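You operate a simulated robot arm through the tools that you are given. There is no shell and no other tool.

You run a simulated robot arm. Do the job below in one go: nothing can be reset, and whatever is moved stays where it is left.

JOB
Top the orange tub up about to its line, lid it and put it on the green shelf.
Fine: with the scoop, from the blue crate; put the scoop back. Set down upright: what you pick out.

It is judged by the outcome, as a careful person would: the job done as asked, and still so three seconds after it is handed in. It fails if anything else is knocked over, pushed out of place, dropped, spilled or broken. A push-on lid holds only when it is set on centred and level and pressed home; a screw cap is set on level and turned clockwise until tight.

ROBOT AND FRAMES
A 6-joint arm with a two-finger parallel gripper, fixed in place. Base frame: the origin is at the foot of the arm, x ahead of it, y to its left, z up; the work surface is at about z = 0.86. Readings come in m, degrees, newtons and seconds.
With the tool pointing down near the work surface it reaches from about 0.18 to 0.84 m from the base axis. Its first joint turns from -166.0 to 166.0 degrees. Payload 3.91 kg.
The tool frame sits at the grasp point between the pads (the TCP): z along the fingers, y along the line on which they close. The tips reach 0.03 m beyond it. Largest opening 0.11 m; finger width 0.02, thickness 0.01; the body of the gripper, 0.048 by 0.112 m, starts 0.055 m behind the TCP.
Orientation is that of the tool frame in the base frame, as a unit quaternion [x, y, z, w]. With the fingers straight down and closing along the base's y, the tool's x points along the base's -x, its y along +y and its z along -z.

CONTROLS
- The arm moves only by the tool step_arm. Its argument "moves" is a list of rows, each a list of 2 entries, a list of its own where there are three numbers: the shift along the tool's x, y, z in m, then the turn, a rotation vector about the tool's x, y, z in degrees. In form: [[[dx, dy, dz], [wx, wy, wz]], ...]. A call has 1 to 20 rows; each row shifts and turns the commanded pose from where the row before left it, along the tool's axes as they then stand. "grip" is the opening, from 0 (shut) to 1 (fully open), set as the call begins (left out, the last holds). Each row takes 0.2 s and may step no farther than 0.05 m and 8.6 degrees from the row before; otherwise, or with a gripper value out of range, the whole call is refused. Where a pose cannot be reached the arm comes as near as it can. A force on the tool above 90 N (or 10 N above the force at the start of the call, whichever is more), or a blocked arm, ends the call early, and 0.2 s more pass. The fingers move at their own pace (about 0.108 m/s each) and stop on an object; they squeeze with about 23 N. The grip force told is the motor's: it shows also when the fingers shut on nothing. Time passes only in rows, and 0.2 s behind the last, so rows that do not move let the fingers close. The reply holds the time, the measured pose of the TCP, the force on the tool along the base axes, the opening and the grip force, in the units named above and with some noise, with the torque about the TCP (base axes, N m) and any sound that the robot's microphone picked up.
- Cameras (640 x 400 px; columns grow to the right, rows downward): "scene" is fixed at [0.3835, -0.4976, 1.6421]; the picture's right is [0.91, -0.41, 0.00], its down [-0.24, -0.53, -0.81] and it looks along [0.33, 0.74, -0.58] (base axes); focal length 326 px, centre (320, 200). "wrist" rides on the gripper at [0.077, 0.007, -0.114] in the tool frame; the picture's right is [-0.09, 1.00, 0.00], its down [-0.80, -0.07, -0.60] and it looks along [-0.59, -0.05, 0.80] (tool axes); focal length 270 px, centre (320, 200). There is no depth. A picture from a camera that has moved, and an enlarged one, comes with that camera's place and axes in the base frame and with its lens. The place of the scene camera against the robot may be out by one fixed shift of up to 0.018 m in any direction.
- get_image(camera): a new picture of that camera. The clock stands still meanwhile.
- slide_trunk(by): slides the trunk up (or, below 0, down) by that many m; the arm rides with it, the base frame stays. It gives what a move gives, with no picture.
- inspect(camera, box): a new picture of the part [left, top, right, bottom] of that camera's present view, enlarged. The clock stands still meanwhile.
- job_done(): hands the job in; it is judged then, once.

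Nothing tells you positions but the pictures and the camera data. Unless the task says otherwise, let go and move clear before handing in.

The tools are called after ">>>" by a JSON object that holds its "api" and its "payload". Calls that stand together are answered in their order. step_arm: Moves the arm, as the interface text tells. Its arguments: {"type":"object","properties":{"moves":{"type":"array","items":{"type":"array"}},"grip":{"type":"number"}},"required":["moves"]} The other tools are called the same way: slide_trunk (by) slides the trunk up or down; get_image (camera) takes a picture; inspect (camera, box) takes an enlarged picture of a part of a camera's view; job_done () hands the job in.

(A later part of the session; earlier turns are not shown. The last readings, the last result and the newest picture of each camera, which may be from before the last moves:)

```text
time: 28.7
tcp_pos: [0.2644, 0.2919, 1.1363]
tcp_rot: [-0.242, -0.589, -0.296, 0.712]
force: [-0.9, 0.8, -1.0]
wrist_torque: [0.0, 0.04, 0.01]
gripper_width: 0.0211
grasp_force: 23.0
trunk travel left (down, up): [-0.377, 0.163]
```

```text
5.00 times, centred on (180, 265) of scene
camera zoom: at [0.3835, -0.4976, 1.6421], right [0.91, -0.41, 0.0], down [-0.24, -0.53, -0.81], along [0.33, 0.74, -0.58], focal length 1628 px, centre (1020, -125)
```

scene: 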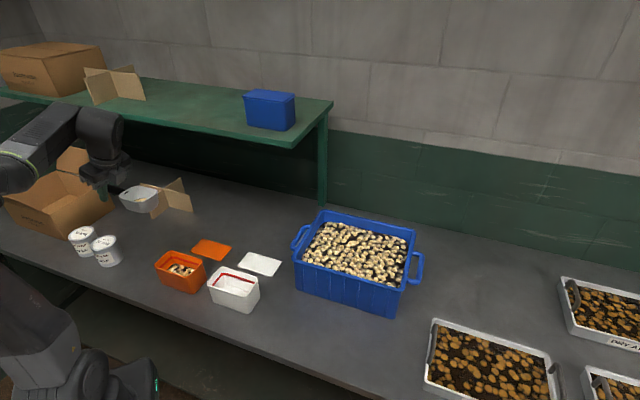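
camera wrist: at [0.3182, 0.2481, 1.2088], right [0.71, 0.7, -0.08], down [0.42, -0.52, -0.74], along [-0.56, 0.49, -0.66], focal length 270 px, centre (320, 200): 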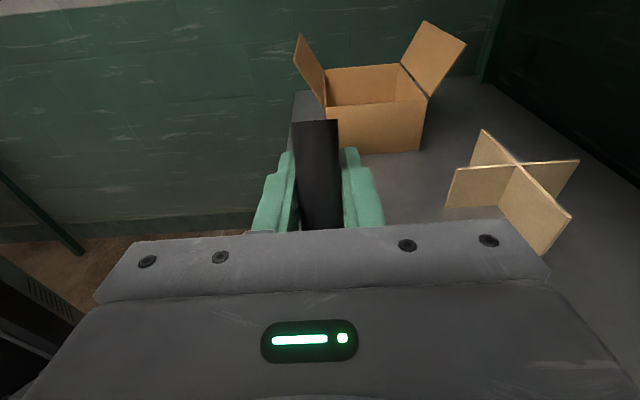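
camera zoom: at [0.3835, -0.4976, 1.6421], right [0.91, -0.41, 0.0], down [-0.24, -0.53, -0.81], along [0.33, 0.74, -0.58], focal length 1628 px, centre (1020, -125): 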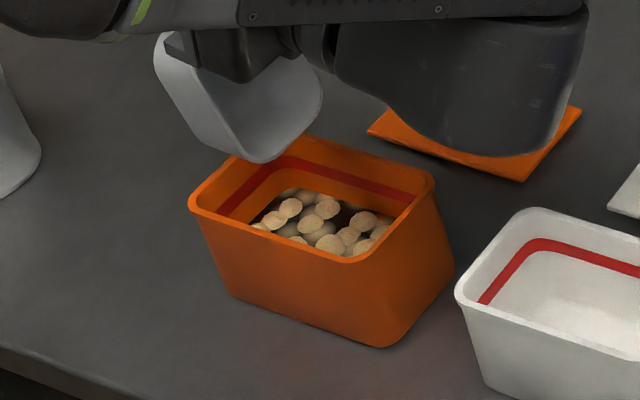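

The scoop is empty with nothing spilled, but the tub only rose a little, so it needs a fuller scoop. I lift away, level the scoop and look at the tub.

>>> {"api": "step_arm", "payload": {"moves": [[[0.0295, 0, 0.0056], [0, 0, 0]], [[0.0295, 0, 0.0056], [0, -8, 0]], [[0, 0, 0], [0, -8, 0]], [[0, 0, 0], [0, -8, 0]], [[0, 0, 0], [0, -8, 0]], [[0, 0, 0], [0, -8, 0]], [[0, 0, 0], [0, -8, 0]], [[0, 0, 0], [0, -8, 0]], [[0, 0, 0], [0, -8, 0]], [[0, 0, 0], [0, -8, 0]], [[0, 0, 0], [0, -6, 0]], [[0, 0, 0], [0, 0, 0]]]}}

>>> {"api": "slide_trunk", "payload": {"by": 0.1}}

>>> {"api": "get_image", "payload": {"camera": "scene"}}

>>> {"api": "inspect", "payload": {"camera": "scene", "box": [145, 240, 215, 300]}}

```text
time: 31.3
tcp_pos: [0.2638, 0.2933, 1.1949]
tcp_rot: [0.374, 0.906, 0.079, -0.182]
force: [0.5, 0.6, -0.4]
wrist_torque: [0.06, 0.07, 0.02]
gripper_width: 0.0212
grasp_force: 22.6
trunk travel left (down, up): [-0.377, 0.163]
```

```text
time: 32.6
tcp_pos: [0.2654, 0.2924, 1.2968]
tcp_rot: [0.375, 0.906, 0.078, -0.182]
force: [-0.2, 0.3, -0.8]
wrist_torque: [0.05, 0.07, -0.01]
gripper_width: 0.0211
grasp_force: 23.6
trunk travel left (down, up): [-0.477, 0.063]
```

```text
taken
```

scene: 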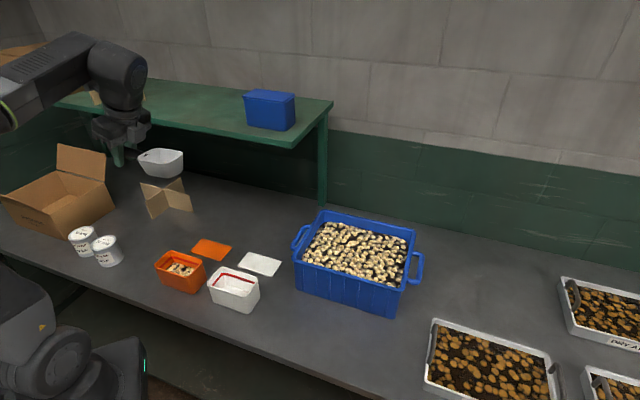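

```text
6.67 times, centred on (180, 270) of scene
camera zoom: at [0.3835, -0.4976, 1.6421], right [0.91, -0.41, 0.0], down [-0.24, -0.53, -0.81], along [0.33, 0.74, -0.58], focal length 2171 px, centre (1253, -267)
```

zoom: 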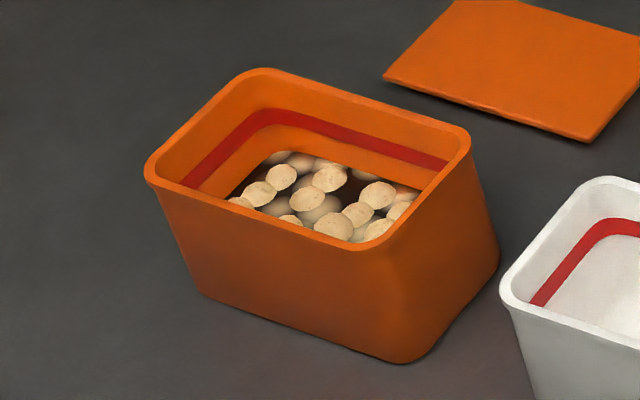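

The tub is still about 1.5–2 cm short of the line. I move out to the right and turn the scoop so its bowl points back toward the robot, which keeps the wrist in reach when I dig.

>>> {"api": "step_arm", "payload": {"moves": [[[-0.0323, 0.002, -0.0136], [0, 0, 0]], [[-0.0323, 0.002, -0.0136], [0, 0, 0]], [[-0.0323, 0.002, -0.0136], [0, 0, 0]], [[-0.0323, 0.002, -0.0136], [0, 0, 0]], [[-0.0323, 0.002, -0.0136], [0, 0, 0]], [[-0.0323, 0.002, -0.0136], [0, 0, 0]], [[-0.0323, 0.002, -0.0136], [0, 0, 0]], [[-0.0323, 0.002, -0.0136], [0, 0, 0]], [[0, 0, 0], [0, 0, 0]]]}}

>>> {"api": "step_arm", "payload": {"moves": [[[0, 0, 0], [-3.17, 0, 7.54]], [[0, 0, 0], [-3.17, 0, 7.54]], [[0, 0, 0], [-3.17, 0, 7.54]], [[0, 0, 0], [-3.17, 0, 7.54]], [[0, 0, 0], [-3.17, 0, 7.54]], [[0, 0, 0], [-3.17, 0, 7.54]], [[0, 0, 0], [-3.17, 0, 7.54]], [[0, 0, 0], [-3.17, 0, 7.54]], [[0, 0, 0], [-3.17, 0, 7.54]], [[0, 0, 0], [-3.17, 0, 7.54]], [[0, 0, 0], [-3.17, 0, 7.54]], [[0, 0, 0], [0, 0, 0]]]}}

>>> {"api": "get_image", "payload": {"camera": "scene"}}

>>> {"api": "get_image", "payload": {"camera": "wrist"}}

```text
time: 34.6
tcp_pos: [0.4756, 0.1044, 1.2959]
tcp_rot: [0.375, 0.906, 0.078, -0.182]
force: [0.2, 0.0, -1.3]
wrist_torque: [0.09, 0.05, 0.01]
gripper_width: 0.0211
grasp_force: 22.8
trunk travel left (down, up): [-0.477, 0.063]
```

```text
time: 37.2
tcp_pos: [0.4737, 0.107, 1.2962]
tcp_rot: [0.906, 0.373, 0.185, -0.076]
force: [-0.1, 0.7, -1.5]
wrist_torque: [0.06, -0.05, -0.01]
gripper_width: 0.0209
grasp_force: 23.1
trunk travel left (down, up): [-0.477, 0.063]
```

```text
taken
```

scene: 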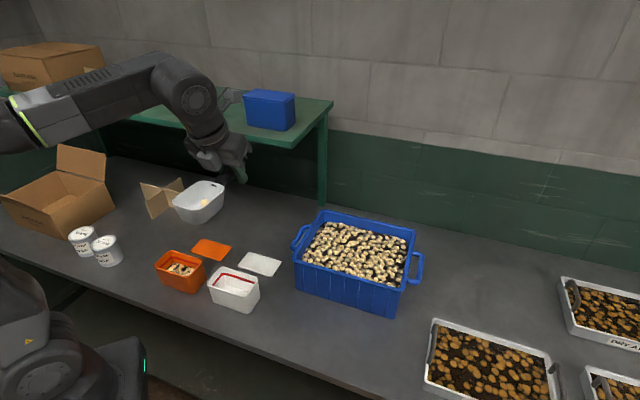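

```text
taken
camera wrist: at [0.4968, 0.1204, 1.4325], right [0.65, -0.76, -0.04], down [-0.74, -0.64, 0.23], along [-0.2, -0.12, -0.97], focal length 270 px, centre (320, 200)
```

wrist: 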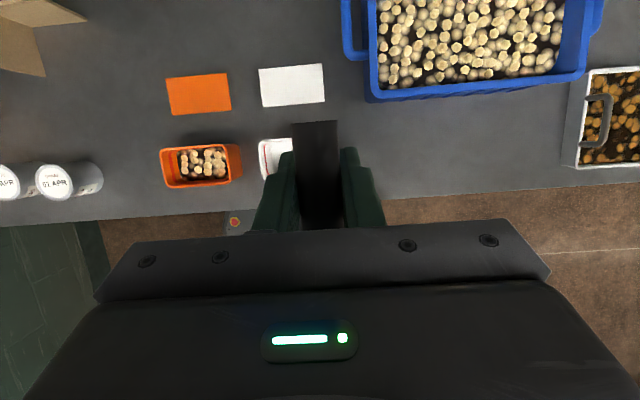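

The new heading works and gives a clear view of the crate. I tip the scoop first, then carry it out over the crate's left half above the rim.

>>> {"api": "step_arm", "payload": {"moves": [[[0, 0, 0], [0, 8.2, 0]], [[0, 0, 0], [0, 8.2, 0]], [[0, 0, 0], [0, 8.2, 0]], [[0, 0, 0], [0, 8.2, 0]], [[0, 0, 0], [0, 8.2, 0]], [[0, 0, 0], [0, 8.2, 0]], [[0, 0, 0], [0, 0, 0]]]}}

>>> {"api": "step_arm", "payload": {"moves": [[[-0.0019, 0.02, 0.0354], [0, 0, 0]], [[-0.0019, 0.02, 0.0354], [0, 0, 0]], [[-0.0019, 0.02, 0.0354], [0, 0, 0]], [[-0.0019, 0.02, 0.0354], [0, 0, 0]], [[-0.0019, 0.02, 0.0354], [0, 0, 0]], [[-0.0019, 0.02, 0.0354], [0, 0, 0]], [[0, 0, 0], [0, 0, 0]]]}}

>>> {"api": "get_image", "payload": {"camera": "scene"}}

>>> {"api": "inspect", "payload": {"camera": "scene", "box": [260, 150, 440, 300]}}

```text
time: 38.8
tcp_pos: [0.4741, 0.1061, 1.2957]
tcp_rot: [0.746, 0.309, 0.545, -0.226]
force: [0.0, -0.4, -2.0]
wrist_torque: [0.03, -0.01, 0.0]
gripper_width: 0.0212
grasp_force: 22.9
trunk travel left (down, up): [-0.477, 0.063]
```

```text
time: 40.4
tcp_pos: [0.6994, 0.1628, 1.2197]
tcp_rot: [0.746, 0.309, 0.545, -0.226]
force: [-0.4, 0.1, -0.9]
wrist_torque: [0.08, -0.04, 0.02]
gripper_width: 0.0212
grasp_force: 22.7
trunk travel left (down, up): [-0.477, 0.063]
```

```text
taken
```

scene: 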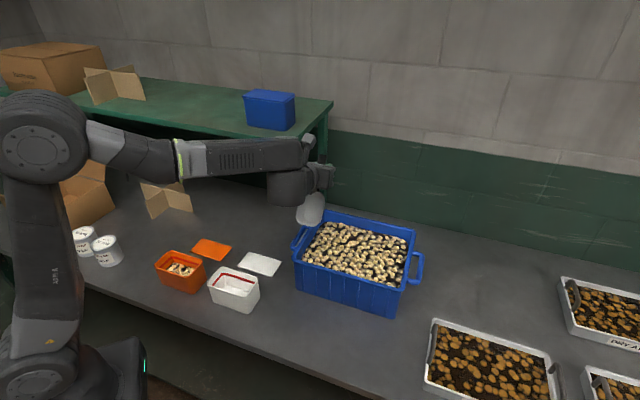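

```text
2.67 times, centred on (350, 225) of scene
camera zoom: at [0.3835, -0.4976, 1.6421], right [0.91, -0.41, 0.0], down [-0.24, -0.53, -0.81], along [0.33, 0.74, -0.58], focal length 868 px, centre (240, 133)
```

zoom: 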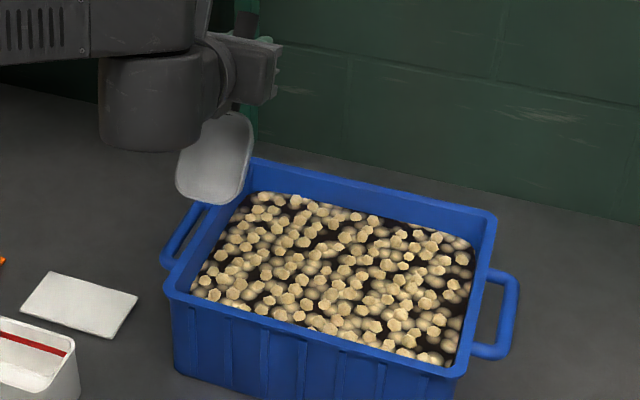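

>>> {"api": "step_arm", "payload": {"moves": [[[-0.0083, 0.0167, 0.0289], [0, 0, 0]], [[-0.0083, 0.0167, 0.0289], [0, 0, 0]], [[-0.0083, 0.0167, 0.0289], [0, 0, 0]], [[0, 0, 0], [0, 0, 0]]]}}

>>> {"api": "get_image", "payload": {"camera": "wrist"}}

>>> {"api": "inspect", "payload": {"camera": "scene", "box": [260, 150, 440, 300]}}

```text
time: 41.4
tcp_pos: [0.7872, 0.1807, 1.1714]
tcp_rot: [0.745, 0.309, 0.545, -0.227]
force: [0.5, -0.4, -1.4]
wrist_torque: [0.05, -0.06, -0.01]
gripper_width: 0.021
grasp_force: 22.7
trunk travel left (down, up): [-0.477, 0.063]
```

```text
taken
camera wrist: at [0.7318, 0.115, 1.2796], right [0.69, -0.72, -0.08], down [-0.62, -0.52, -0.58], along [0.38, 0.45, -0.81], focal length 270 px, centre (320, 200)
```

wrist: 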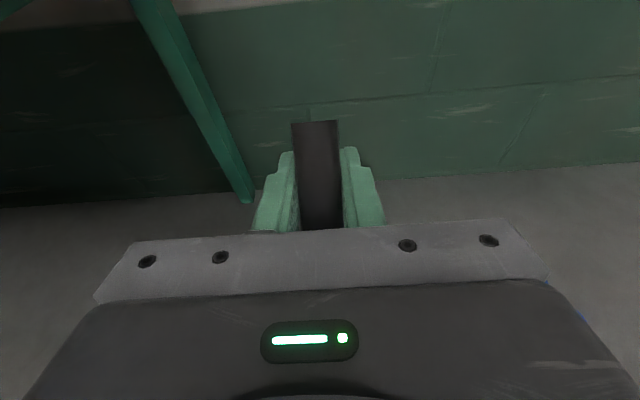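

```text
2.67 times, centred on (350, 225) of scene
camera zoom: at [0.3835, -0.4976, 1.6421], right [0.91, -0.41, 0.0], down [-0.24, -0.53, -0.81], along [0.33, 0.74, -0.58], focal length 868 px, centre (240, 133)
```

zoom: 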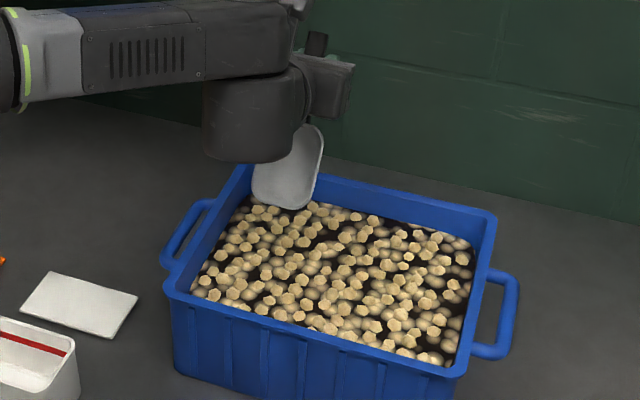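

The scoop is over the crate, reachable, with its mouth facing the robot. I ease the pitch back a little for wrist clearance and lower it toward the contents.

>>> {"api": "step_arm", "payload": {"moves": [[[0, 0, 0], [0, -6, 0]], [[0.0025, 0, 0.0043], [0, -6, 0]], [[-0.0346, 0, 0.02], [0, 0, 0]], [[-0.0346, 0, 0.02], [0, 0, 0]], [[0, 0, 0], [0, 0, 0]]]}}

>>> {"api": "inspect", "payload": {"camera": "scene", "box": [260, 150, 440, 300]}}

```text
time: 42.6
tcp_pos: [0.7908, 0.1835, 1.0896]
tcp_rot: [0.799, 0.33, 0.465, -0.192]
force: [0.0, 0.0, -1.5]
wrist_torque: [0.09, -0.09, 0.03]
gripper_width: 0.0214
grasp_force: 23.2
trunk travel left (down, up): [-0.477, 0.063]
```

```text
2.67 times, centred on (350, 225) of scene
camera zoom: at [0.3835, -0.4976, 1.6421], right [0.91, -0.41, 0.0], down [-0.24, -0.53, -0.81], along [0.33, 0.74, -0.58], focal length 868 px, centre (240, 133)
```

zoom: 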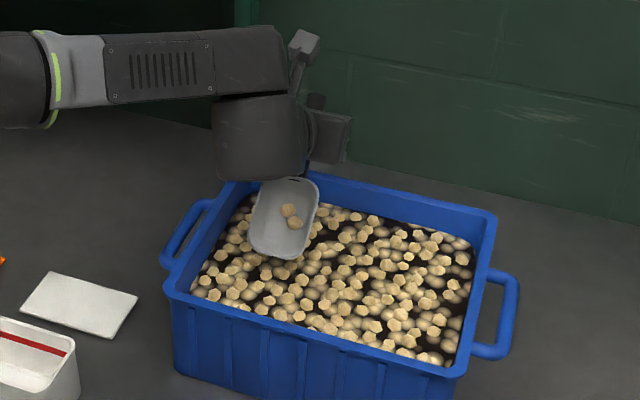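

>>> {"api": "step_arm", "payload": {"moves": [[[-0.0173, 0, 0.01], [0, 0, 0]], [[-0.0173, 0, 0.01], [0, 0, 0]], [[0, 0, 0], [0, 0, 0]]]}}

>>> {"api": "inspect", "payload": {"camera": "scene", "box": [280, 190, 420, 300]}}

>>> {"api": "get_image", "payload": {"camera": "wrist"}}

```text
time: 43.4
tcp_pos: [0.7918, 0.1851, 1.0495]
tcp_rot: [0.799, 0.331, 0.464, -0.192]
force: [0.5, 0.6, -0.6]
wrist_torque: [0.06, -0.07, 0.01]
gripper_width: 0.0209
grasp_force: 23.5
trunk travel left (down, up): [-0.477, 0.063]
```

```text
3.64 times, centred on (350, 245) of scene
camera zoom: at [0.3835, -0.4976, 1.6421], right [0.91, -0.41, 0.0], down [-0.24, -0.53, -0.81], along [0.33, 0.74, -0.58], focal length 1184 px, centre (211, 36)
```

zoom: 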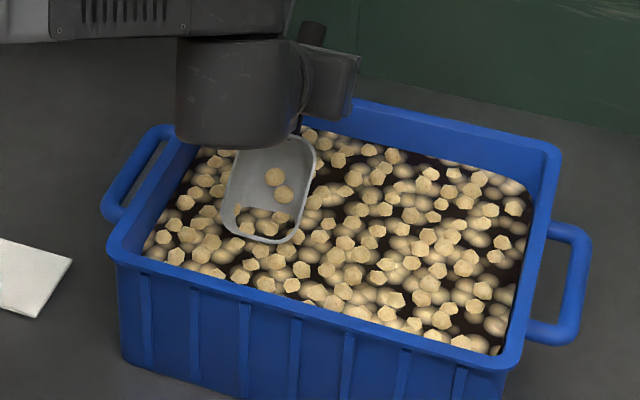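

```text
taken
camera wrist: at [0.7532, 0.1364, 1.1747], right [0.67, -0.73, -0.08], down [-0.7, -0.6, -0.4], along [0.25, 0.32, -0.91], focal length 270 px, centre (320, 200)
```

wrist: 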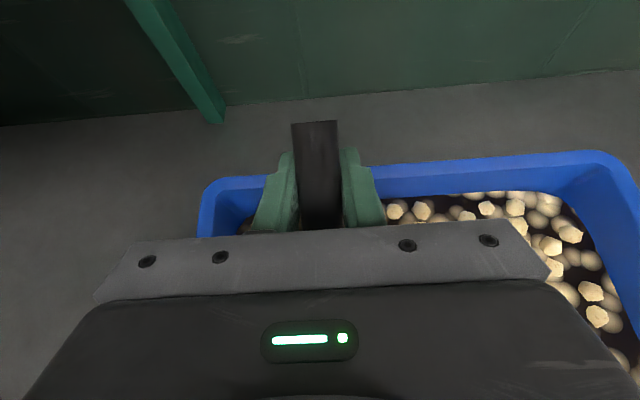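

No resistance so far, and the lip is just entering the contents. I push in about 4 cm deeper, then check.

>>> {"api": "step_arm", "payload": {"moves": [[[-0.0173, 0, 0.01], [0, 0, 0]], [[-0.0173, 0, 0.01], [0, 0, 0]], [[0, 0, 0], [0, 0, 0]]]}}

>>> {"api": "inspect", "payload": {"camera": "scene", "box": [280, 190, 420, 300]}}

```text
time: 44.2
tcp_pos: [0.7937, 0.1847, 1.0106]
tcp_rot: [0.799, 0.332, 0.463, -0.192]
force: [0.5, 0.6, -2.3]
wrist_torque: [0.1, -0.1, 0.04]
gripper_width: 0.0213
grasp_force: 23.0
trunk travel left (down, up): [-0.477, 0.063]
```

```text
3.64 times, centred on (350, 245) of scene
camera zoom: at [0.3835, -0.4976, 1.6421], right [0.91, -0.41, 0.0], down [-0.24, -0.53, -0.81], along [0.33, 0.74, -0.58], focal length 1184 px, centre (211, 36)
```

zoom: 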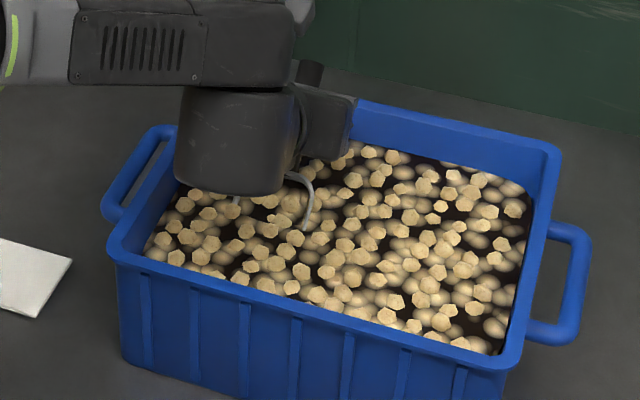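

The mouth is well buried and the arm feels almost no force. I level the scoop in place so it comes up full, with a slight lift.

>>> {"api": "step_arm", "payload": {"moves": [[[0.0, 0, 0.0], [0, -8, 0]], [[0.003, 0, -0.003], [0, -8, 0]], [[0.003, 0, -0.004], [0, -8, 0]], [[0.002, 0, -0.004], [0, -8, 0]], [[0.002, 0, -0.004], [0, -5, 0]], [[0, 0, 0], [0, 0, 0]]]}}

>>> {"api": "inspect", "payload": {"camera": "scene", "box": [280, 190, 420, 300]}}

>>> {"api": "get_image", "payload": {"camera": "wrist"}}

```text
time: 45.6
tcp_pos: [0.7896, 0.1822, 1.0285]
tcp_rot: [0.905, 0.375, 0.186, -0.077]
force: [0.1, -0.6, -1.1]
wrist_torque: [0.12, -0.12, -0.01]
gripper_width: 0.021
grasp_force: 23.1
trunk travel left (down, up): [-0.477, 0.063]
```

```text
3.64 times, centred on (350, 245) of scene
camera zoom: at [0.3835, -0.4976, 1.6421], right [0.91, -0.41, 0.0], down [-0.24, -0.53, -0.81], along [0.33, 0.74, -0.58], focal length 1184 px, centre (211, 36)
```

zoom: 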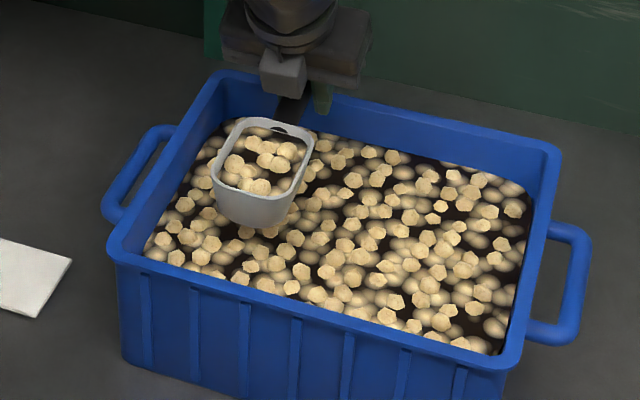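

```text
taken
camera wrist: at [0.8133, 0.1963, 1.1647], right [0.65, -0.76, -0.04], down [-0.74, -0.64, 0.23], along [-0.2, -0.12, -0.97], focal length 270 px, centre (320, 200)
```

wrist: 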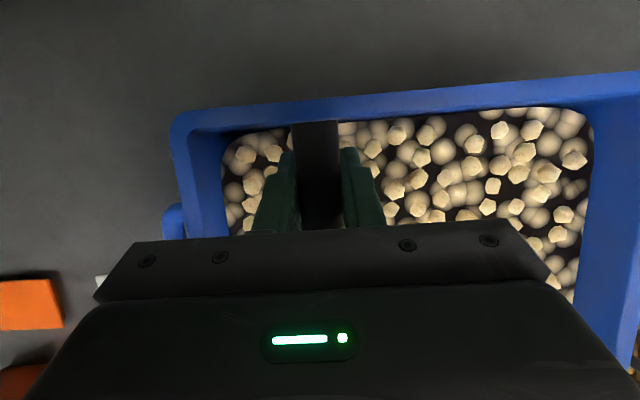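

The scoop is full and level. I raise it clear of the crate with the trunk, then bring it in toward the robot.

>>> {"api": "slide_trunk", "payload": {"by": 0.06}}

>>> {"api": "step_arm", "payload": {"moves": [[[-0.01, -0.008, -0.01], [0, 0, 0]], [[-0.0207, -0.016, -0.0196], [0, 0, 0]], [[-0.0207, -0.016, -0.0196], [0, 0, 0]], [[-0.0207, -0.016, -0.0196], [0, 0, 0]], [[-0.0207, -0.016, -0.0196], [0, 0, 0]], [[-0.0207, -0.016, -0.0196], [0, 0, 0]], [[-0.0207, -0.016, -0.0196], [0, 0, 0]], [[-0.0207, -0.016, -0.0196], [0, 0, 0]], [[-0.0207, -0.016, -0.0196], [0, 0, 0]], [[-0.0207, -0.016, -0.0196], [0, 0, 0]], [[-0.01, -0.008, -0.01], [0, 0, 0]], [[0, 0, 0], [0, 0, 0]]]}}

>>> {"api": "get_image", "payload": {"camera": "scene"}}

```text
time: 46.6
tcp_pos: [0.7916, 0.1827, 1.0883]
tcp_rot: [0.905, 0.376, 0.186, -0.078]
force: [0.0, 0.0, -1.8]
wrist_torque: [0.15, -0.14, -0.03]
gripper_width: 0.0212
grasp_force: 23.1
trunk travel left (down, up): [-0.537, 0.003]
```

```text
time: 49.2
tcp_pos: [0.4901, 0.1059, 1.1887]
tcp_rot: [0.905, 0.375, 0.186, -0.077]
force: [0.5, -0.5, -1.7]
wrist_torque: [0.13, -0.12, -0.01]
gripper_width: 0.0209
grasp_force: 22.9
trunk travel left (down, up): [-0.537, 0.003]
```

```text
taken
```

scene: 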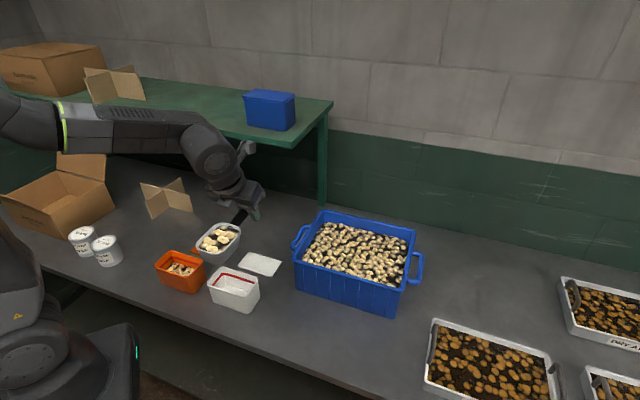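

>>> {"api": "step_arm", "payload": {"moves": [[[0, 0, 0], [3.17, 0, -7.54]], [[0, 0, 0], [3.17, 0, -7.54]], [[0, 0, 0], [3.17, 0, -7.54]], [[0, 0, 0], [3.17, 0, -7.54]], [[0, 0, 0], [3.17, 0, -7.54]], [[0, 0, 0], [3.17, 0, -7.54]], [[0, 0, 0], [3.17, 0, -7.54]], [[0, 0, 0], [3.17, 0, -7.54]], [[0, 0, 0], [3.17, 0, -7.54]], [[0, 0, 0], [3.17, 0, -7.54]], [[0, 0, 0], [3.17, 0, -7.54]], [[0, 0, 0], [0, 0, 0]]]}}

>>> {"api": "get_image", "payload": {"camera": "scene"}}

>>> {"api": "get_image", "payload": {"camera": "wrist"}}

```text
time: 51.8
tcp_pos: [0.4875, 0.107, 1.1884]
tcp_rot: [0.374, 0.906, 0.079, -0.181]
force: [0.7, 0.3, -1.6]
wrist_torque: [0.13, 0.12, -0.01]
gripper_width: 0.0211
grasp_force: 22.9
trunk travel left (down, up): [-0.537, 0.003]
```

```text
taken
```

scene: 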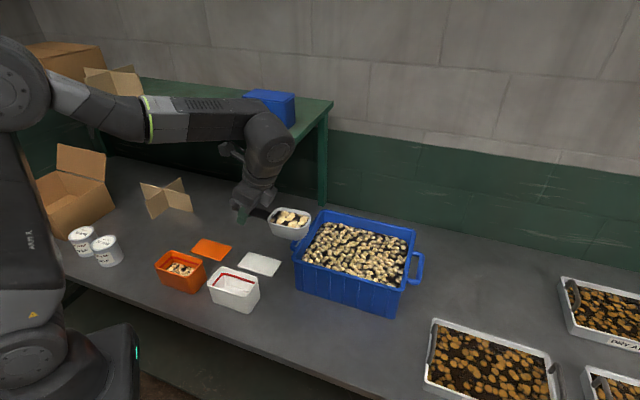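

```text
taken
camera wrist: at [0.4735, 0.13, 1.3239], right [0.76, 0.65, -0.03], down [0.64, -0.73, 0.24], along [0.13, -0.2, -0.97], focal length 270 px, centre (320, 200)
```

wrist: 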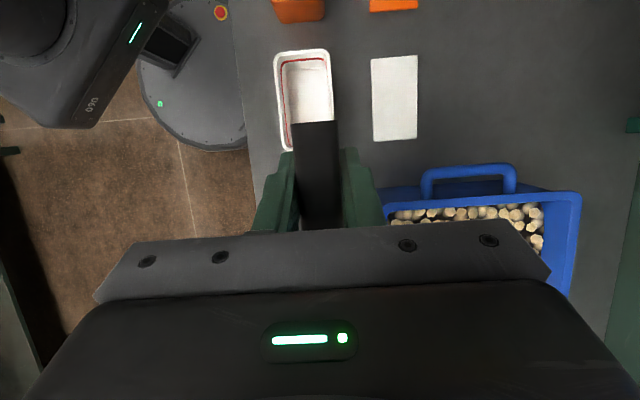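

Turned back without losing any. I carry it level over to the left of the tub as before.

>>> {"api": "step_arm", "payload": {"moves": [[[0.016, -0.001, 0.0067], [0, 0, 0]], [[0.0317, -0.0023, 0.0133], [0, 0, 0]], [[0.0317, -0.0023, 0.0133], [0, 0, 0]], [[0.0317, -0.0023, 0.0133], [0, 0, 0]], [[0.0317, -0.0023, 0.0133], [0, 0, 0]], [[0.0317, -0.0023, 0.0133], [0, 0, 0]], [[0.0317, -0.0023, 0.0133], [0, 0, 0]], [[0.0317, -0.0023, 0.0133], [0, 0, 0]], [[0.0317, -0.0023, 0.0133], [0, 0, 0]], [[0.0317, -0.0023, 0.0133], [0, 0, 0]], [[0.0317, -0.0023, 0.0133], [0, 0, 0]], [[0.0317, -0.0023, 0.0133], [0, 0, 0]], [[0.016, -0.001, 0.0067], [0, 0, 0]], [[0, 0, 0], [0, 0, 0]]]}}

>>> {"api": "step_arm", "payload": {"moves": [[[-0.01, 0, 0.0238], [0, 0, 0]], [[-0.0145, 0, 0.0345], [0, 0, 0]], [[-0.0145, 0, 0.0345], [0, 0, 0]], [[-0.0145, 0, 0.0345], [0, 0, 0]], [[-0.0145, 0, 0.0345], [0, 0, 0]], [[0, 0, 0], [0, 0, 0]]]}}

>>> {"api": "inspect", "payload": {"camera": "scene", "box": [100, 190, 260, 310]}}

```text
time: 54.8
tcp_pos: [0.176, 0.38, 1.1879]
tcp_rot: [0.374, 0.906, 0.079, -0.181]
force: [0.4, -0.8, -1.3]
wrist_torque: [0.13, 0.13, 0.0]
gripper_width: 0.0211
grasp_force: 23.5
trunk travel left (down, up): [-0.537, 0.003]
```

```text
time: 56.2
tcp_pos: [0.1778, 0.3805, 1.0113]
tcp_rot: [0.375, 0.906, 0.079, -0.181]
force: [0.2, -0.1, -1.7]
wrist_torque: [0.16, 0.13, 0.03]
gripper_width: 0.0213
grasp_force: 23.2
trunk travel left (down, up): [-0.537, 0.003]
```

```text
3.33 times, centred on (180, 250) of scene
camera zoom: at [0.3835, -0.4976, 1.6421], right [0.91, -0.41, 0.0], down [-0.24, -0.53, -0.81], along [0.33, 0.74, -0.58], focal length 1085 px, centre (787, 33)
```

zoom: 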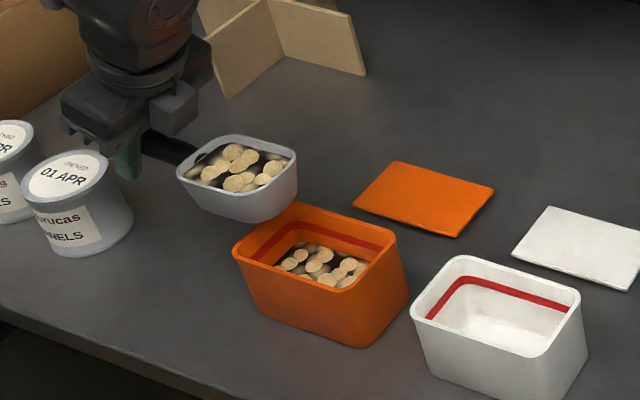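

>>> {"api": "step_arm", "payload": {"moves": [[[0.009, 0, -0.0088], [0, 8, 0]], [[0.0076, 0, -0.0202], [0, 8, 0]], [[0.0075, 0, -0.0203], [0, 8, 0]], [[0, 0, 0], [0, 0, 0]]]}}

>>> {"api": "inspect", "payload": {"camera": "scene", "box": [100, 190, 260, 310]}}

>>> {"api": "step_arm", "payload": {"moves": [[[0.0076, 0, -0.0203], [0, 8, 0]], [[0, 0, 0], [0, 0, 0]]]}}

>>> {"api": "inspect", "payload": {"camera": "scene", "box": [100, 190, 260, 310]}}

```text
time: 57.2
tcp_pos: [0.1816, 0.3763, 1.0651]
tcp_rot: [0.349, 0.849, 0.155, -0.366]
force: [-0.7, -0.4, -1.0]
wrist_torque: [0.12, 0.08, 0.03]
gripper_width: 0.0211
grasp_force: 23.6
trunk travel left (down, up): [-0.537, 0.003]
```

```text
3.33 times, centred on (180, 250) of scene
camera zoom: at [0.3835, -0.4976, 1.6421], right [0.91, -0.41, 0.0], down [-0.24, -0.53, -0.81], along [0.33, 0.74, -0.58], focal length 1085 px, centre (787, 33)
```

zoom: 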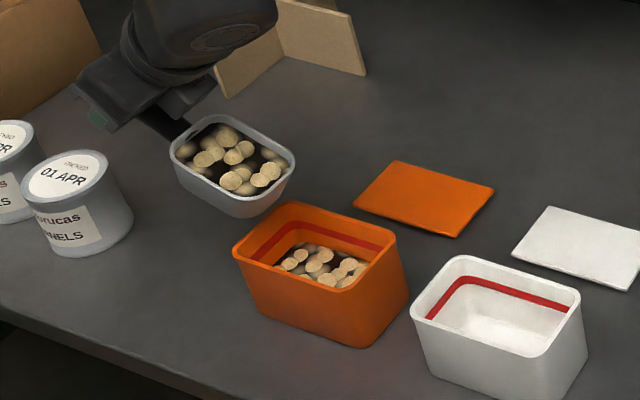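

```text
time: 57.8
tcp_pos: [0.1885, 0.3705, 1.0851]
tcp_rot: [0.338, 0.821, 0.179, -0.424]
force: [0.2, -0.2, -2.2]
wrist_torque: [0.11, 0.11, 0.03]
gripper_width: 0.0213
grasp_force: 22.8
trunk travel left (down, up): [-0.537, 0.003]
```

```text
3.33 times, centred on (180, 250) of scene
camera zoom: at [0.3835, -0.4976, 1.6421], right [0.91, -0.41, 0.0], down [-0.24, -0.53, -0.81], along [0.33, 0.74, -0.58], focal length 1085 px, centre (787, 33)
```

zoom: 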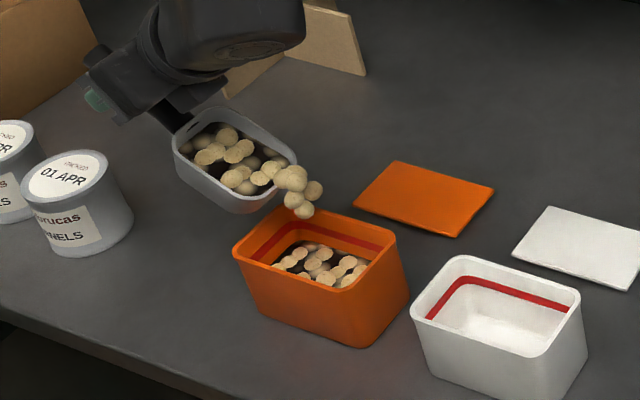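

The pieces are streaming from the lip straight into the middle of the tub. I hold this tilt to let them run, then check.

>>> {"api": "step_arm", "payload": {"moves": [[[0, 0, 0], [0, 0, 0]], [[0, 0, 0], [0, 0, 0]], [[0, 0, 0], [0, 0, 0]]]}}

>>> {"api": "inspect", "payload": {"camera": "scene", "box": [100, 190, 260, 310]}}

```text
time: 58.6
tcp_pos: [0.1894, 0.3694, 1.0849]
tcp_rot: [0.338, 0.821, 0.179, -0.423]
force: [0.5, -0.3, -2.0]
wrist_torque: [0.07, 0.07, -0.01]
gripper_width: 0.0209
grasp_force: 23.5
trunk travel left (down, up): [-0.537, 0.003]
```

```text
3.33 times, centred on (180, 250) of scene
camera zoom: at [0.3835, -0.4976, 1.6421], right [0.91, -0.41, 0.0], down [-0.24, -0.53, -0.81], along [0.33, 0.74, -0.58], focal length 1085 px, centre (787, 33)
```

zoom: 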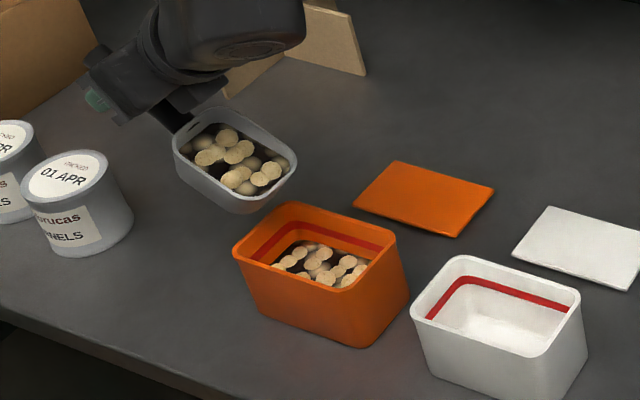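

>>> {"api": "step_arm", "payload": {"moves": [[[0.0018, 0, -0.0087], [0, 4, 0]], [[0, 0, 0], [0, 0, 0]], [[0, 0, 0], [0, 0, 0]], [[0.0018, 0, -0.0087], [0, 4, 0]], [[0, 0, 0], [0, 0, 0]], [[0, 0, 0], [0, 0, 0]], [[0, 0, 0], [0, 0, 0]]]}}

>>> {"api": "inspect", "payload": {"camera": "scene", "box": [100, 190, 260, 310]}}

>>> {"api": "step_arm", "payload": {"moves": [[[0.0017, 0, -0.009], [0, 4, 0]], [[0, 0, 0], [0, 0, 0]], [[0, 0, 0], [0, 0, 0]], [[0.0017, 0, -0.009], [0, 4, 0]], [[0, 0, 0], [0, 0, 0]], [[0, 0, 0], [0, 0, 0]], [[0, 0, 0], [0, 0, 0]]]}}

>>> {"api": "inspect", "payload": {"camera": "scene", "box": [100, 190, 260, 310]}}

```text
time: 60.2
tcp_pos: [0.1973, 0.3595, 1.0969]
tcp_rot: [0.325, 0.789, 0.203, -0.48]
force: [0.5, 0.3, -1.9]
wrist_torque: [0.1, 0.09, -0.01]
gripper_width: 0.0213
grasp_force: 23.4
trunk travel left (down, up): [-0.537, 0.003]
```

```text
3.33 times, centred on (180, 250) of scene
camera zoom: at [0.3835, -0.4976, 1.6421], right [0.91, -0.41, 0.0], down [-0.24, -0.53, -0.81], along [0.33, 0.74, -0.58], focal length 1085 px, centre (787, 33)
```

zoom: 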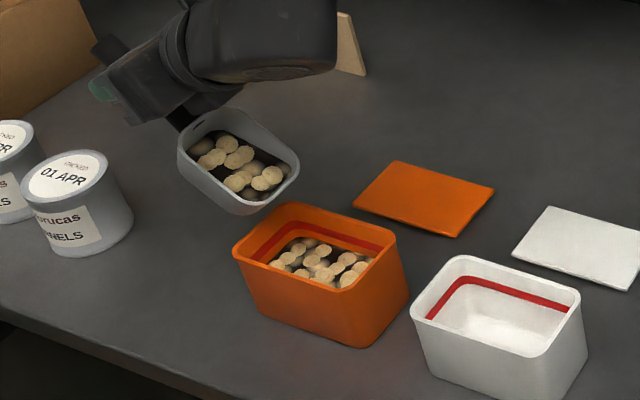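

```text
time: 61.8
tcp_pos: [0.2071, 0.3493, 1.1086]
tcp_rot: [0.309, 0.754, 0.224, -0.534]
force: [0.6, 0.6, -1.6]
wrist_torque: [0.05, 0.07, 0.0]
gripper_width: 0.0208
grasp_force: 23.1
trunk travel left (down, up): [-0.537, 0.003]
```

```text
3.33 times, centred on (180, 250) of scene
camera zoom: at [0.3835, -0.4976, 1.6421], right [0.91, -0.41, 0.0], down [-0.24, -0.53, -0.81], along [0.33, 0.74, -0.58], focal length 1085 px, centre (787, 33)
```

zoom: 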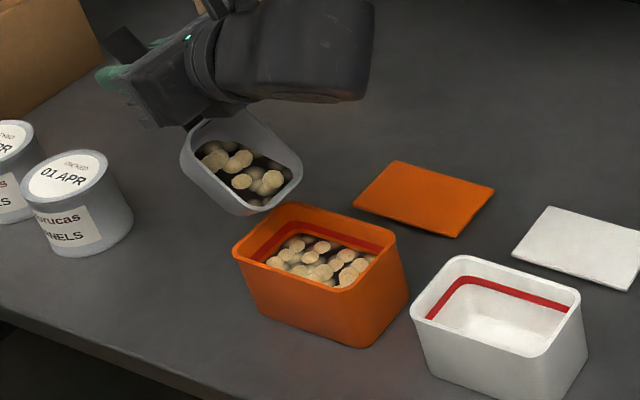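

The level is rising nicely with no spill. I keep tipping in small steps.

>>> {"api": "step_arm", "payload": {"moves": [[[0.0012, 0, -0.0105], [0, 4, 0]], [[0, 0, 0], [0, 0, 0]], [[0, 0, 0], [0, 0, 0]], [[0.0012, 0, -0.0105], [0, 4, 0]], [[0, 0, 0], [0, 0, 0]], [[0, 0, 0], [0, 0, 0]], [[0, 0, 0], [0, 0, 0]]]}}

>>> {"api": "inspect", "payload": {"camera": "scene", "box": [145, 225, 215, 295]}}

>>> {"api": "step_arm", "payload": {"moves": [[[0.0007, 0, -0.0115], [0, 4, 0]], [[0, 0, 0], [0, 0, 0]], [[0, 0, 0], [0, 0, 0]], [[0, 0, 0], [0, 0, 0]]]}}

>>> {"api": "inspect", "payload": {"camera": "scene", "box": [145, 225, 215, 295]}}

```text
time: 63.4
tcp_pos: [0.2223, 0.3362, 1.116]
tcp_rot: [0.293, 0.715, 0.246, -0.586]
force: [0.8, 0.1, -1.9]
wrist_torque: [0.04, 0.03, -0.01]
gripper_width: 0.0213
grasp_force: 22.8
trunk travel left (down, up): [-0.537, 0.003]
```

```text
5.71 times, centred on (180, 260) of scene
camera zoom: at [0.3835, -0.4976, 1.6421], right [0.91, -0.41, 0.0], down [-0.24, -0.53, -0.81], along [0.33, 0.74, -0.58], focal length 1860 px, centre (1120, -143)
```

zoom: 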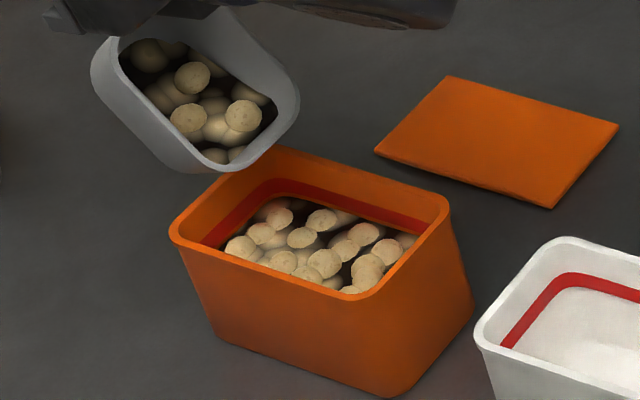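

```text
time: 64.4
tcp_pos: [0.23, 0.3276, 1.1187]
tcp_rot: [0.284, 0.694, 0.256, -0.61]
force: [-0.4, 0.5, -0.4]
wrist_torque: [0.03, 0.02, -0.03]
gripper_width: 0.0212
grasp_force: 22.7
trunk travel left (down, up): [-0.537, 0.003]
```

```text
5.71 times, centred on (180, 260) of scene
camera zoom: at [0.3835, -0.4976, 1.6421], right [0.91, -0.41, 0.0], down [-0.24, -0.53, -0.81], along [0.33, 0.74, -0.58], focal length 1860 px, centre (1120, -143)
```

zoom: 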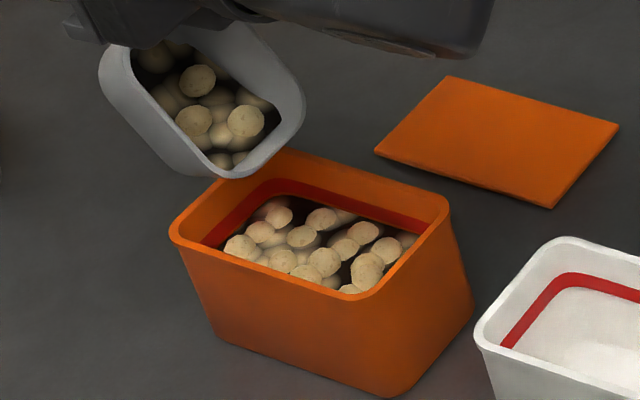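

>>> {"api": "inspect", "payload": {"camera": "scene", "box": [160, 245, 204, 281]}}

```text
11.11 times, centred on (182, 263) of scene
camera zoom: at [0.3835, -0.4976, 1.6421], right [0.91, -0.41, 0.0], down [-0.24, -0.53, -0.81], along [0.33, 0.74, -0.58], focal length 3618 px, centre (1853, -500)
```

zoom: 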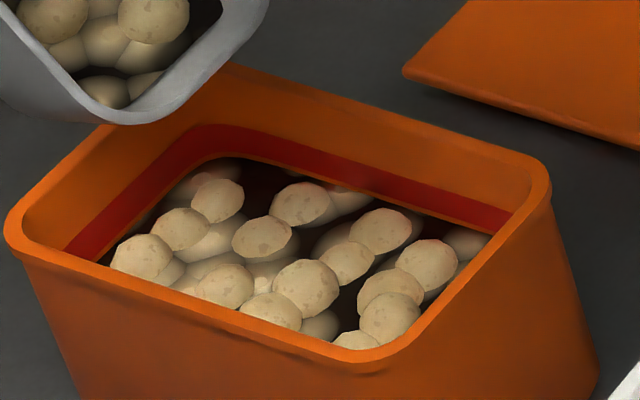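

The surface is now just under the red line. The remainder in the scoop should bring it onto the line, so I pour the rest.

>>> {"api": "step_arm", "payload": {"moves": [[[0.001, 0, -0.0125], [0, 4, 0]], [[0, 0, 0], [0, 0, 0]], [[0, 0, 0], [0, 0, 0]], [[0, 0, 0], [0, 0, 0]]]}}

>>> {"api": "inspect", "payload": {"camera": "scene", "box": [160, 240, 204, 281]}}

>>> {"api": "step_arm", "payload": {"moves": [[[0.003, 0, -0.01], [0, 4, 0]], [[0, 0, 0], [0, 0, 0]], [[0, 0, 0], [0, 0, 0]], [[0, 0, 0], [0, 0, 0]]]}}

>>> {"api": "inspect", "payload": {"camera": "scene", "box": [160, 240, 204, 281]}}

```text
time: 65.4
tcp_pos: [0.2399, 0.3188, 1.1219]
tcp_rot: [0.275, 0.672, 0.266, -0.634]
force: [0.3, 0.5, -2.4]
wrist_torque: [0.04, 0.02, -0.01]
gripper_width: 0.0212
grasp_force: 22.8
trunk travel left (down, up): [-0.537, 0.003]
```

```text
9.76 times, centred on (182, 260) of scene
camera zoom: at [0.3835, -0.4976, 1.6421], right [0.91, -0.41, 0.0], down [-0.24, -0.53, -0.81], along [0.33, 0.74, -0.58], focal length 3176 px, centre (1666, -390)
```

zoom: 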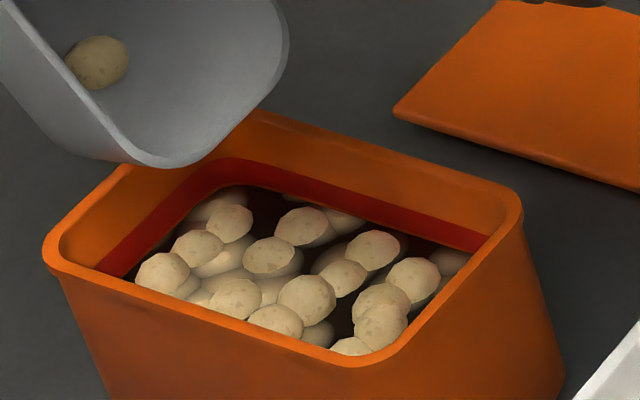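

```text
time: 66.4
tcp_pos: [0.245, 0.3129, 1.1257]
tcp_rot: [-0.266, -0.65, -0.275, 0.657]
force: [0.5, 0.3, -1.3]
wrist_torque: [0.02, 0.04, 0.02]
gripper_width: 0.021
grasp_force: 22.9
trunk travel left (down, up): [-0.537, 0.003]
```

```text
9.76 times, centred on (182, 260) of scene
camera zoom: at [0.3835, -0.4976, 1.6421], right [0.91, -0.41, 0.0], down [-0.24, -0.53, -0.81], along [0.33, 0.74, -0.58], focal length 3176 px, centre (1666, -390)
```

zoom: 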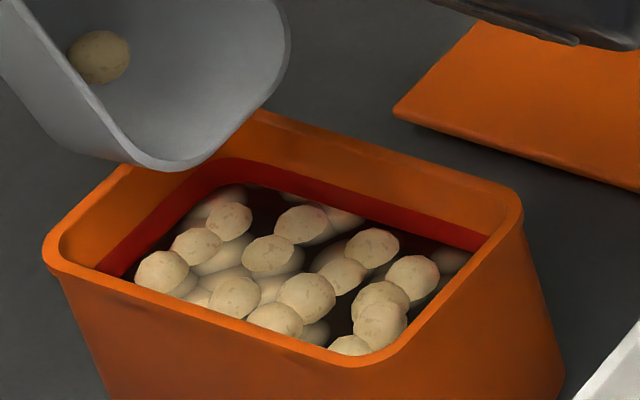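

The contents now stand on the line. One last piece clings in the scoop, so I tip it a bit more to empty it into the tub.

>>> {"api": "step_arm", "payload": {"moves": [[[0.006, 0, -0.012], [0, 6, 0]], [[0, 0, 0], [0, 0, 0]], [[0.006, 0, -0.014], [0, 6, 0]], [[0, 0, 0], [0, 0, 0]], [[0.003, 0, -0.012], [0, 6, 0]], [[0, 0, 0], [0, 0, 0]], [[0, 0, 0], [0, 0, 0]]]}}

>>> {"api": "inspect", "payload": {"camera": "scene", "box": [145, 225, 215, 295]}}

```text
time: 68.0
tcp_pos: [0.2642, 0.2931, 1.1316]
tcp_rot: [-0.223, -0.542, -0.313, 0.747]
force: [0.1, 1.1, -1.2]
wrist_torque: [0.0, 0.01, -0.02]
gripper_width: 0.0211
grasp_force: 23.8
out of reach, approached as far as the arm can: row 5
trunk travel left (down, up): [-0.537, 0.003]
```

```text
5.71 times, centred on (180, 260) of scene
camera zoom: at [0.3835, -0.4976, 1.6421], right [0.91, -0.41, 0.0], down [-0.24, -0.53, -0.81], along [0.33, 0.74, -0.58], focal length 1860 px, centre (1120, -143)
```

zoom: 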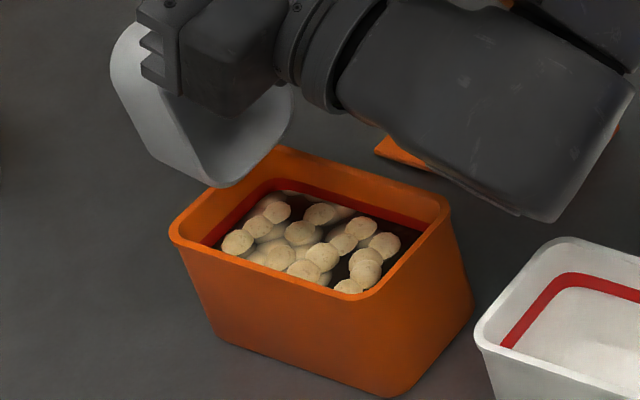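

>>> {"api": "step_arm", "payload": {"moves": [[[0.0381, 0, 0.0123], [0, 0, 0]], [[0.0381, 0, 0.0123], [0, -8, 0]], [[0, 0, 0], [0, -8, 0]], [[0, 0, 0], [0, -8, 0]], [[0, 0, 0], [0, -8, 0]], [[0, 0, 0], [0, -8, 0]], [[0, 0, 0], [0, -8, 0]], [[0, 0, 0], [0, -8, 0]], [[0, 0, 0], [0, -8, 0]], [[0, 0, 0], [0, -8, 0]], [[0, 0, 0], [0, -8, 0]], [[0, 0, 0], [0, -5, 0]], [[0, 0, 0], [0, 0, 0]]]}}

>>> {"api": "inspect", "payload": {"camera": "scene", "box": [145, 240, 215, 300]}}

>>> {"api": "get_image", "payload": {"camera": "scene"}}

>>> {"api": "get_image", "payload": {"camera": "wrist"}}

```text
time: 70.8
tcp_pos: [0.2579, 0.3017, 1.2103]
tcp_rot: [0.374, 0.905, 0.083, -0.188]
force: [0.0, 0.3, -1.5]
wrist_torque: [0.06, 0.06, 0.0]
gripper_width: 0.021
grasp_force: 23.1
out of reach, approached as far as the arm can: row 1
trunk travel left (down, up): [-0.537, 0.003]
```

```text
6.67 times, centred on (180, 270) of scene
camera zoom: at [0.3835, -0.4976, 1.6421], right [0.91, -0.41, 0.0], down [-0.24, -0.53, -0.81], along [0.33, 0.74, -0.58], focal length 2171 px, centre (1253, -267)
```

zoom: 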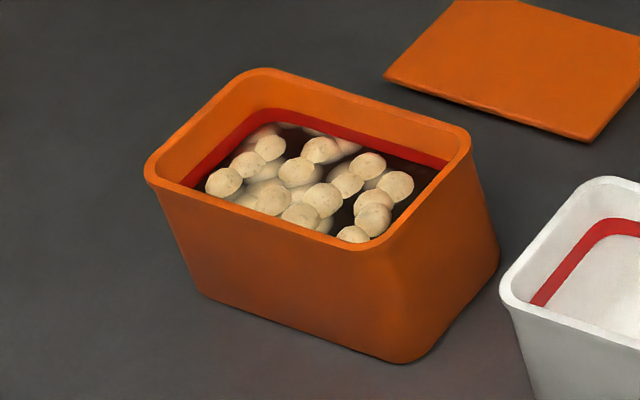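

```text
taken
```

scene: 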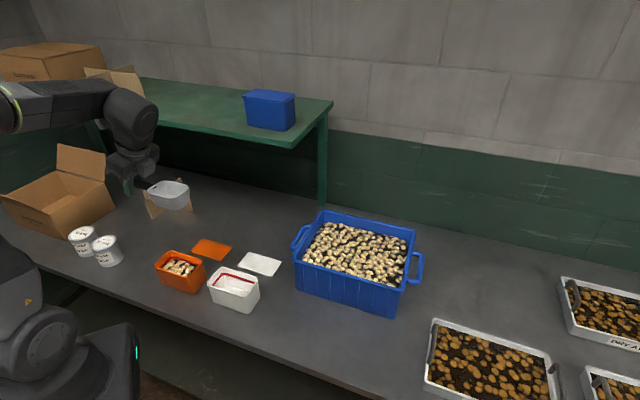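

```text
taken
camera wrist: at [0.2443, 0.3234, 1.3466], right [0.76, 0.65, -0.03], down [0.64, -0.74, 0.22], along [0.12, -0.19, -0.97], focal length 270 px, centre (320, 200)
```

wrist: 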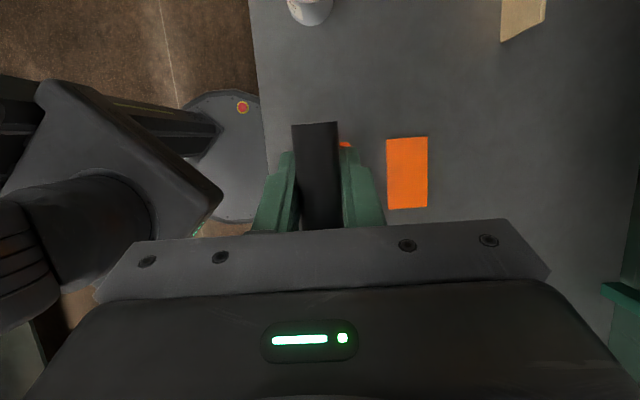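

The tub is filled to its line and the table is clean. I carry the empty scoop back over its original spot at the right front.

>>> {"api": "step_arm", "payload": {"moves": [[[-0.0316, -0.0019, -0.0137], [0, 0, 0]], [[-0.0316, -0.0019, -0.0137], [0, 0, 0]], [[-0.0316, -0.0019, -0.0137], [0, 0, 0]], [[-0.0316, -0.0019, -0.0137], [0, 0, 0]], [[-0.0316, -0.0019, -0.0137], [0, 0, 0]], [[-0.0316, -0.0019, -0.0137], [0, 0, 0]], [[-0.0316, -0.0019, -0.0137], [0, 0, 0]], [[-0.0316, -0.0019, -0.0137], [0, 0, 0]], [[-0.0316, -0.0019, -0.0137], [0, 0, 0]], [[-0.0316, -0.0019, -0.0137], [0, 0, 0]], [[-0.0316, -0.0019, -0.0137], [0, 0, 0]], [[-0.0316, -0.0019, -0.0137], [0, 0, 0]], [[-0.0316, -0.0019, -0.0137], [0, 0, 0]], [[-0.0316, -0.0019, -0.0137], [0, 0, 0]], [[0, 0, 0], [0, 0, 0]]]}}

>>> {"api": "get_image", "payload": {"camera": "scene"}}

```text
time: 74.0
tcp_pos: [0.5789, -0.0586, 1.2062]
tcp_rot: [0.373, 0.905, 0.082, -0.189]
force: [0.4, -0.5, -1.6]
wrist_torque: [0.09, 0.08, 0.0]
gripper_width: 0.0212
grasp_force: 23.3
trunk travel left (down, up): [-0.537, 0.003]
```

```text
taken
```

scene: 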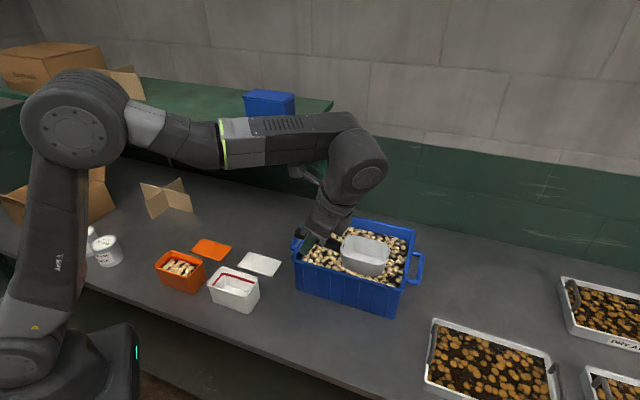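

>>> {"api": "step_arm", "payload": {"moves": [[[-0.0143, 0, 0.0325], [0, 0, 0]], [[-0.0143, 0, 0.0325], [0, 0, 0]], [[-0.0143, 0, 0.0325], [0, 0, 0]], [[-0.0143, 0, 0.0325], [0, 0, 0]], [[-0.0143, 0, 0.0325], [0, 0, 0]], [[-0.0143, 0, 0.0325], [0, 0, 0]], [[-0.0143, 0, 0.0325], [0, 0, 0]], [[-0.0113, 0, 0.0256], [0, 0, 0]], [[0, 0, 0], [0, 0, 0]]]}}

>>> {"api": "inspect", "payload": {"camera": "scene", "box": [290, 310, 390, 370]}}

>>> {"api": "get_image", "payload": {"camera": "wrist"}}

```text
time: 76.0
tcp_pos: [0.5809, -0.0564, 0.9292]
tcp_rot: [0.372, 0.905, 0.081, -0.19]
force: [-1.0, -0.4, -1.5]
wrist_torque: [0.08, 0.09, -0.01]
gripper_width: 0.0209
grasp_force: 23.7
trunk travel left (down, up): [-0.537, 0.003]
```

```text
6.40 times, centred on (340, 340) of scene
camera zoom: at [0.3835, -0.4976, 1.6421], right [0.91, -0.41, 0.0], down [-0.24, -0.53, -0.81], along [0.33, 0.74, -0.58], focal length 2084 px, centre (192, -696)
```

zoom: 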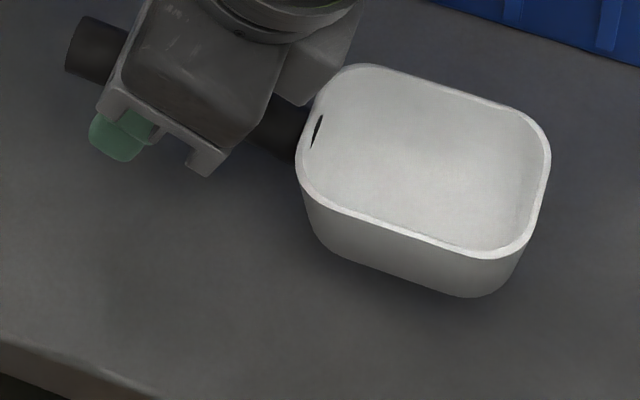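

```text
taken
camera wrist: at [0.5682, -0.0345, 1.0659], right [0.76, 0.65, -0.03], down [0.64, -0.74, 0.22], along [0.12, -0.18, -0.98], focal length 270 px, centre (320, 200)
```

wrist: 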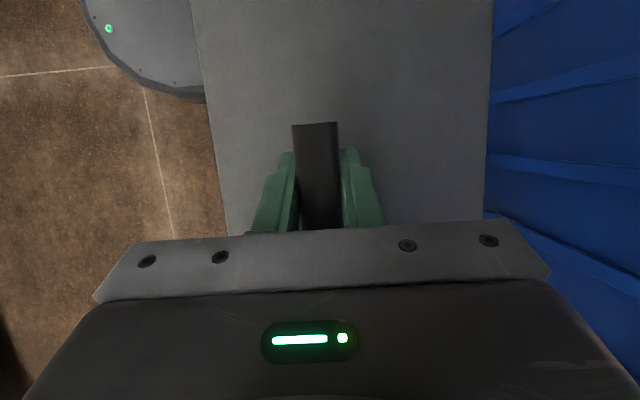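

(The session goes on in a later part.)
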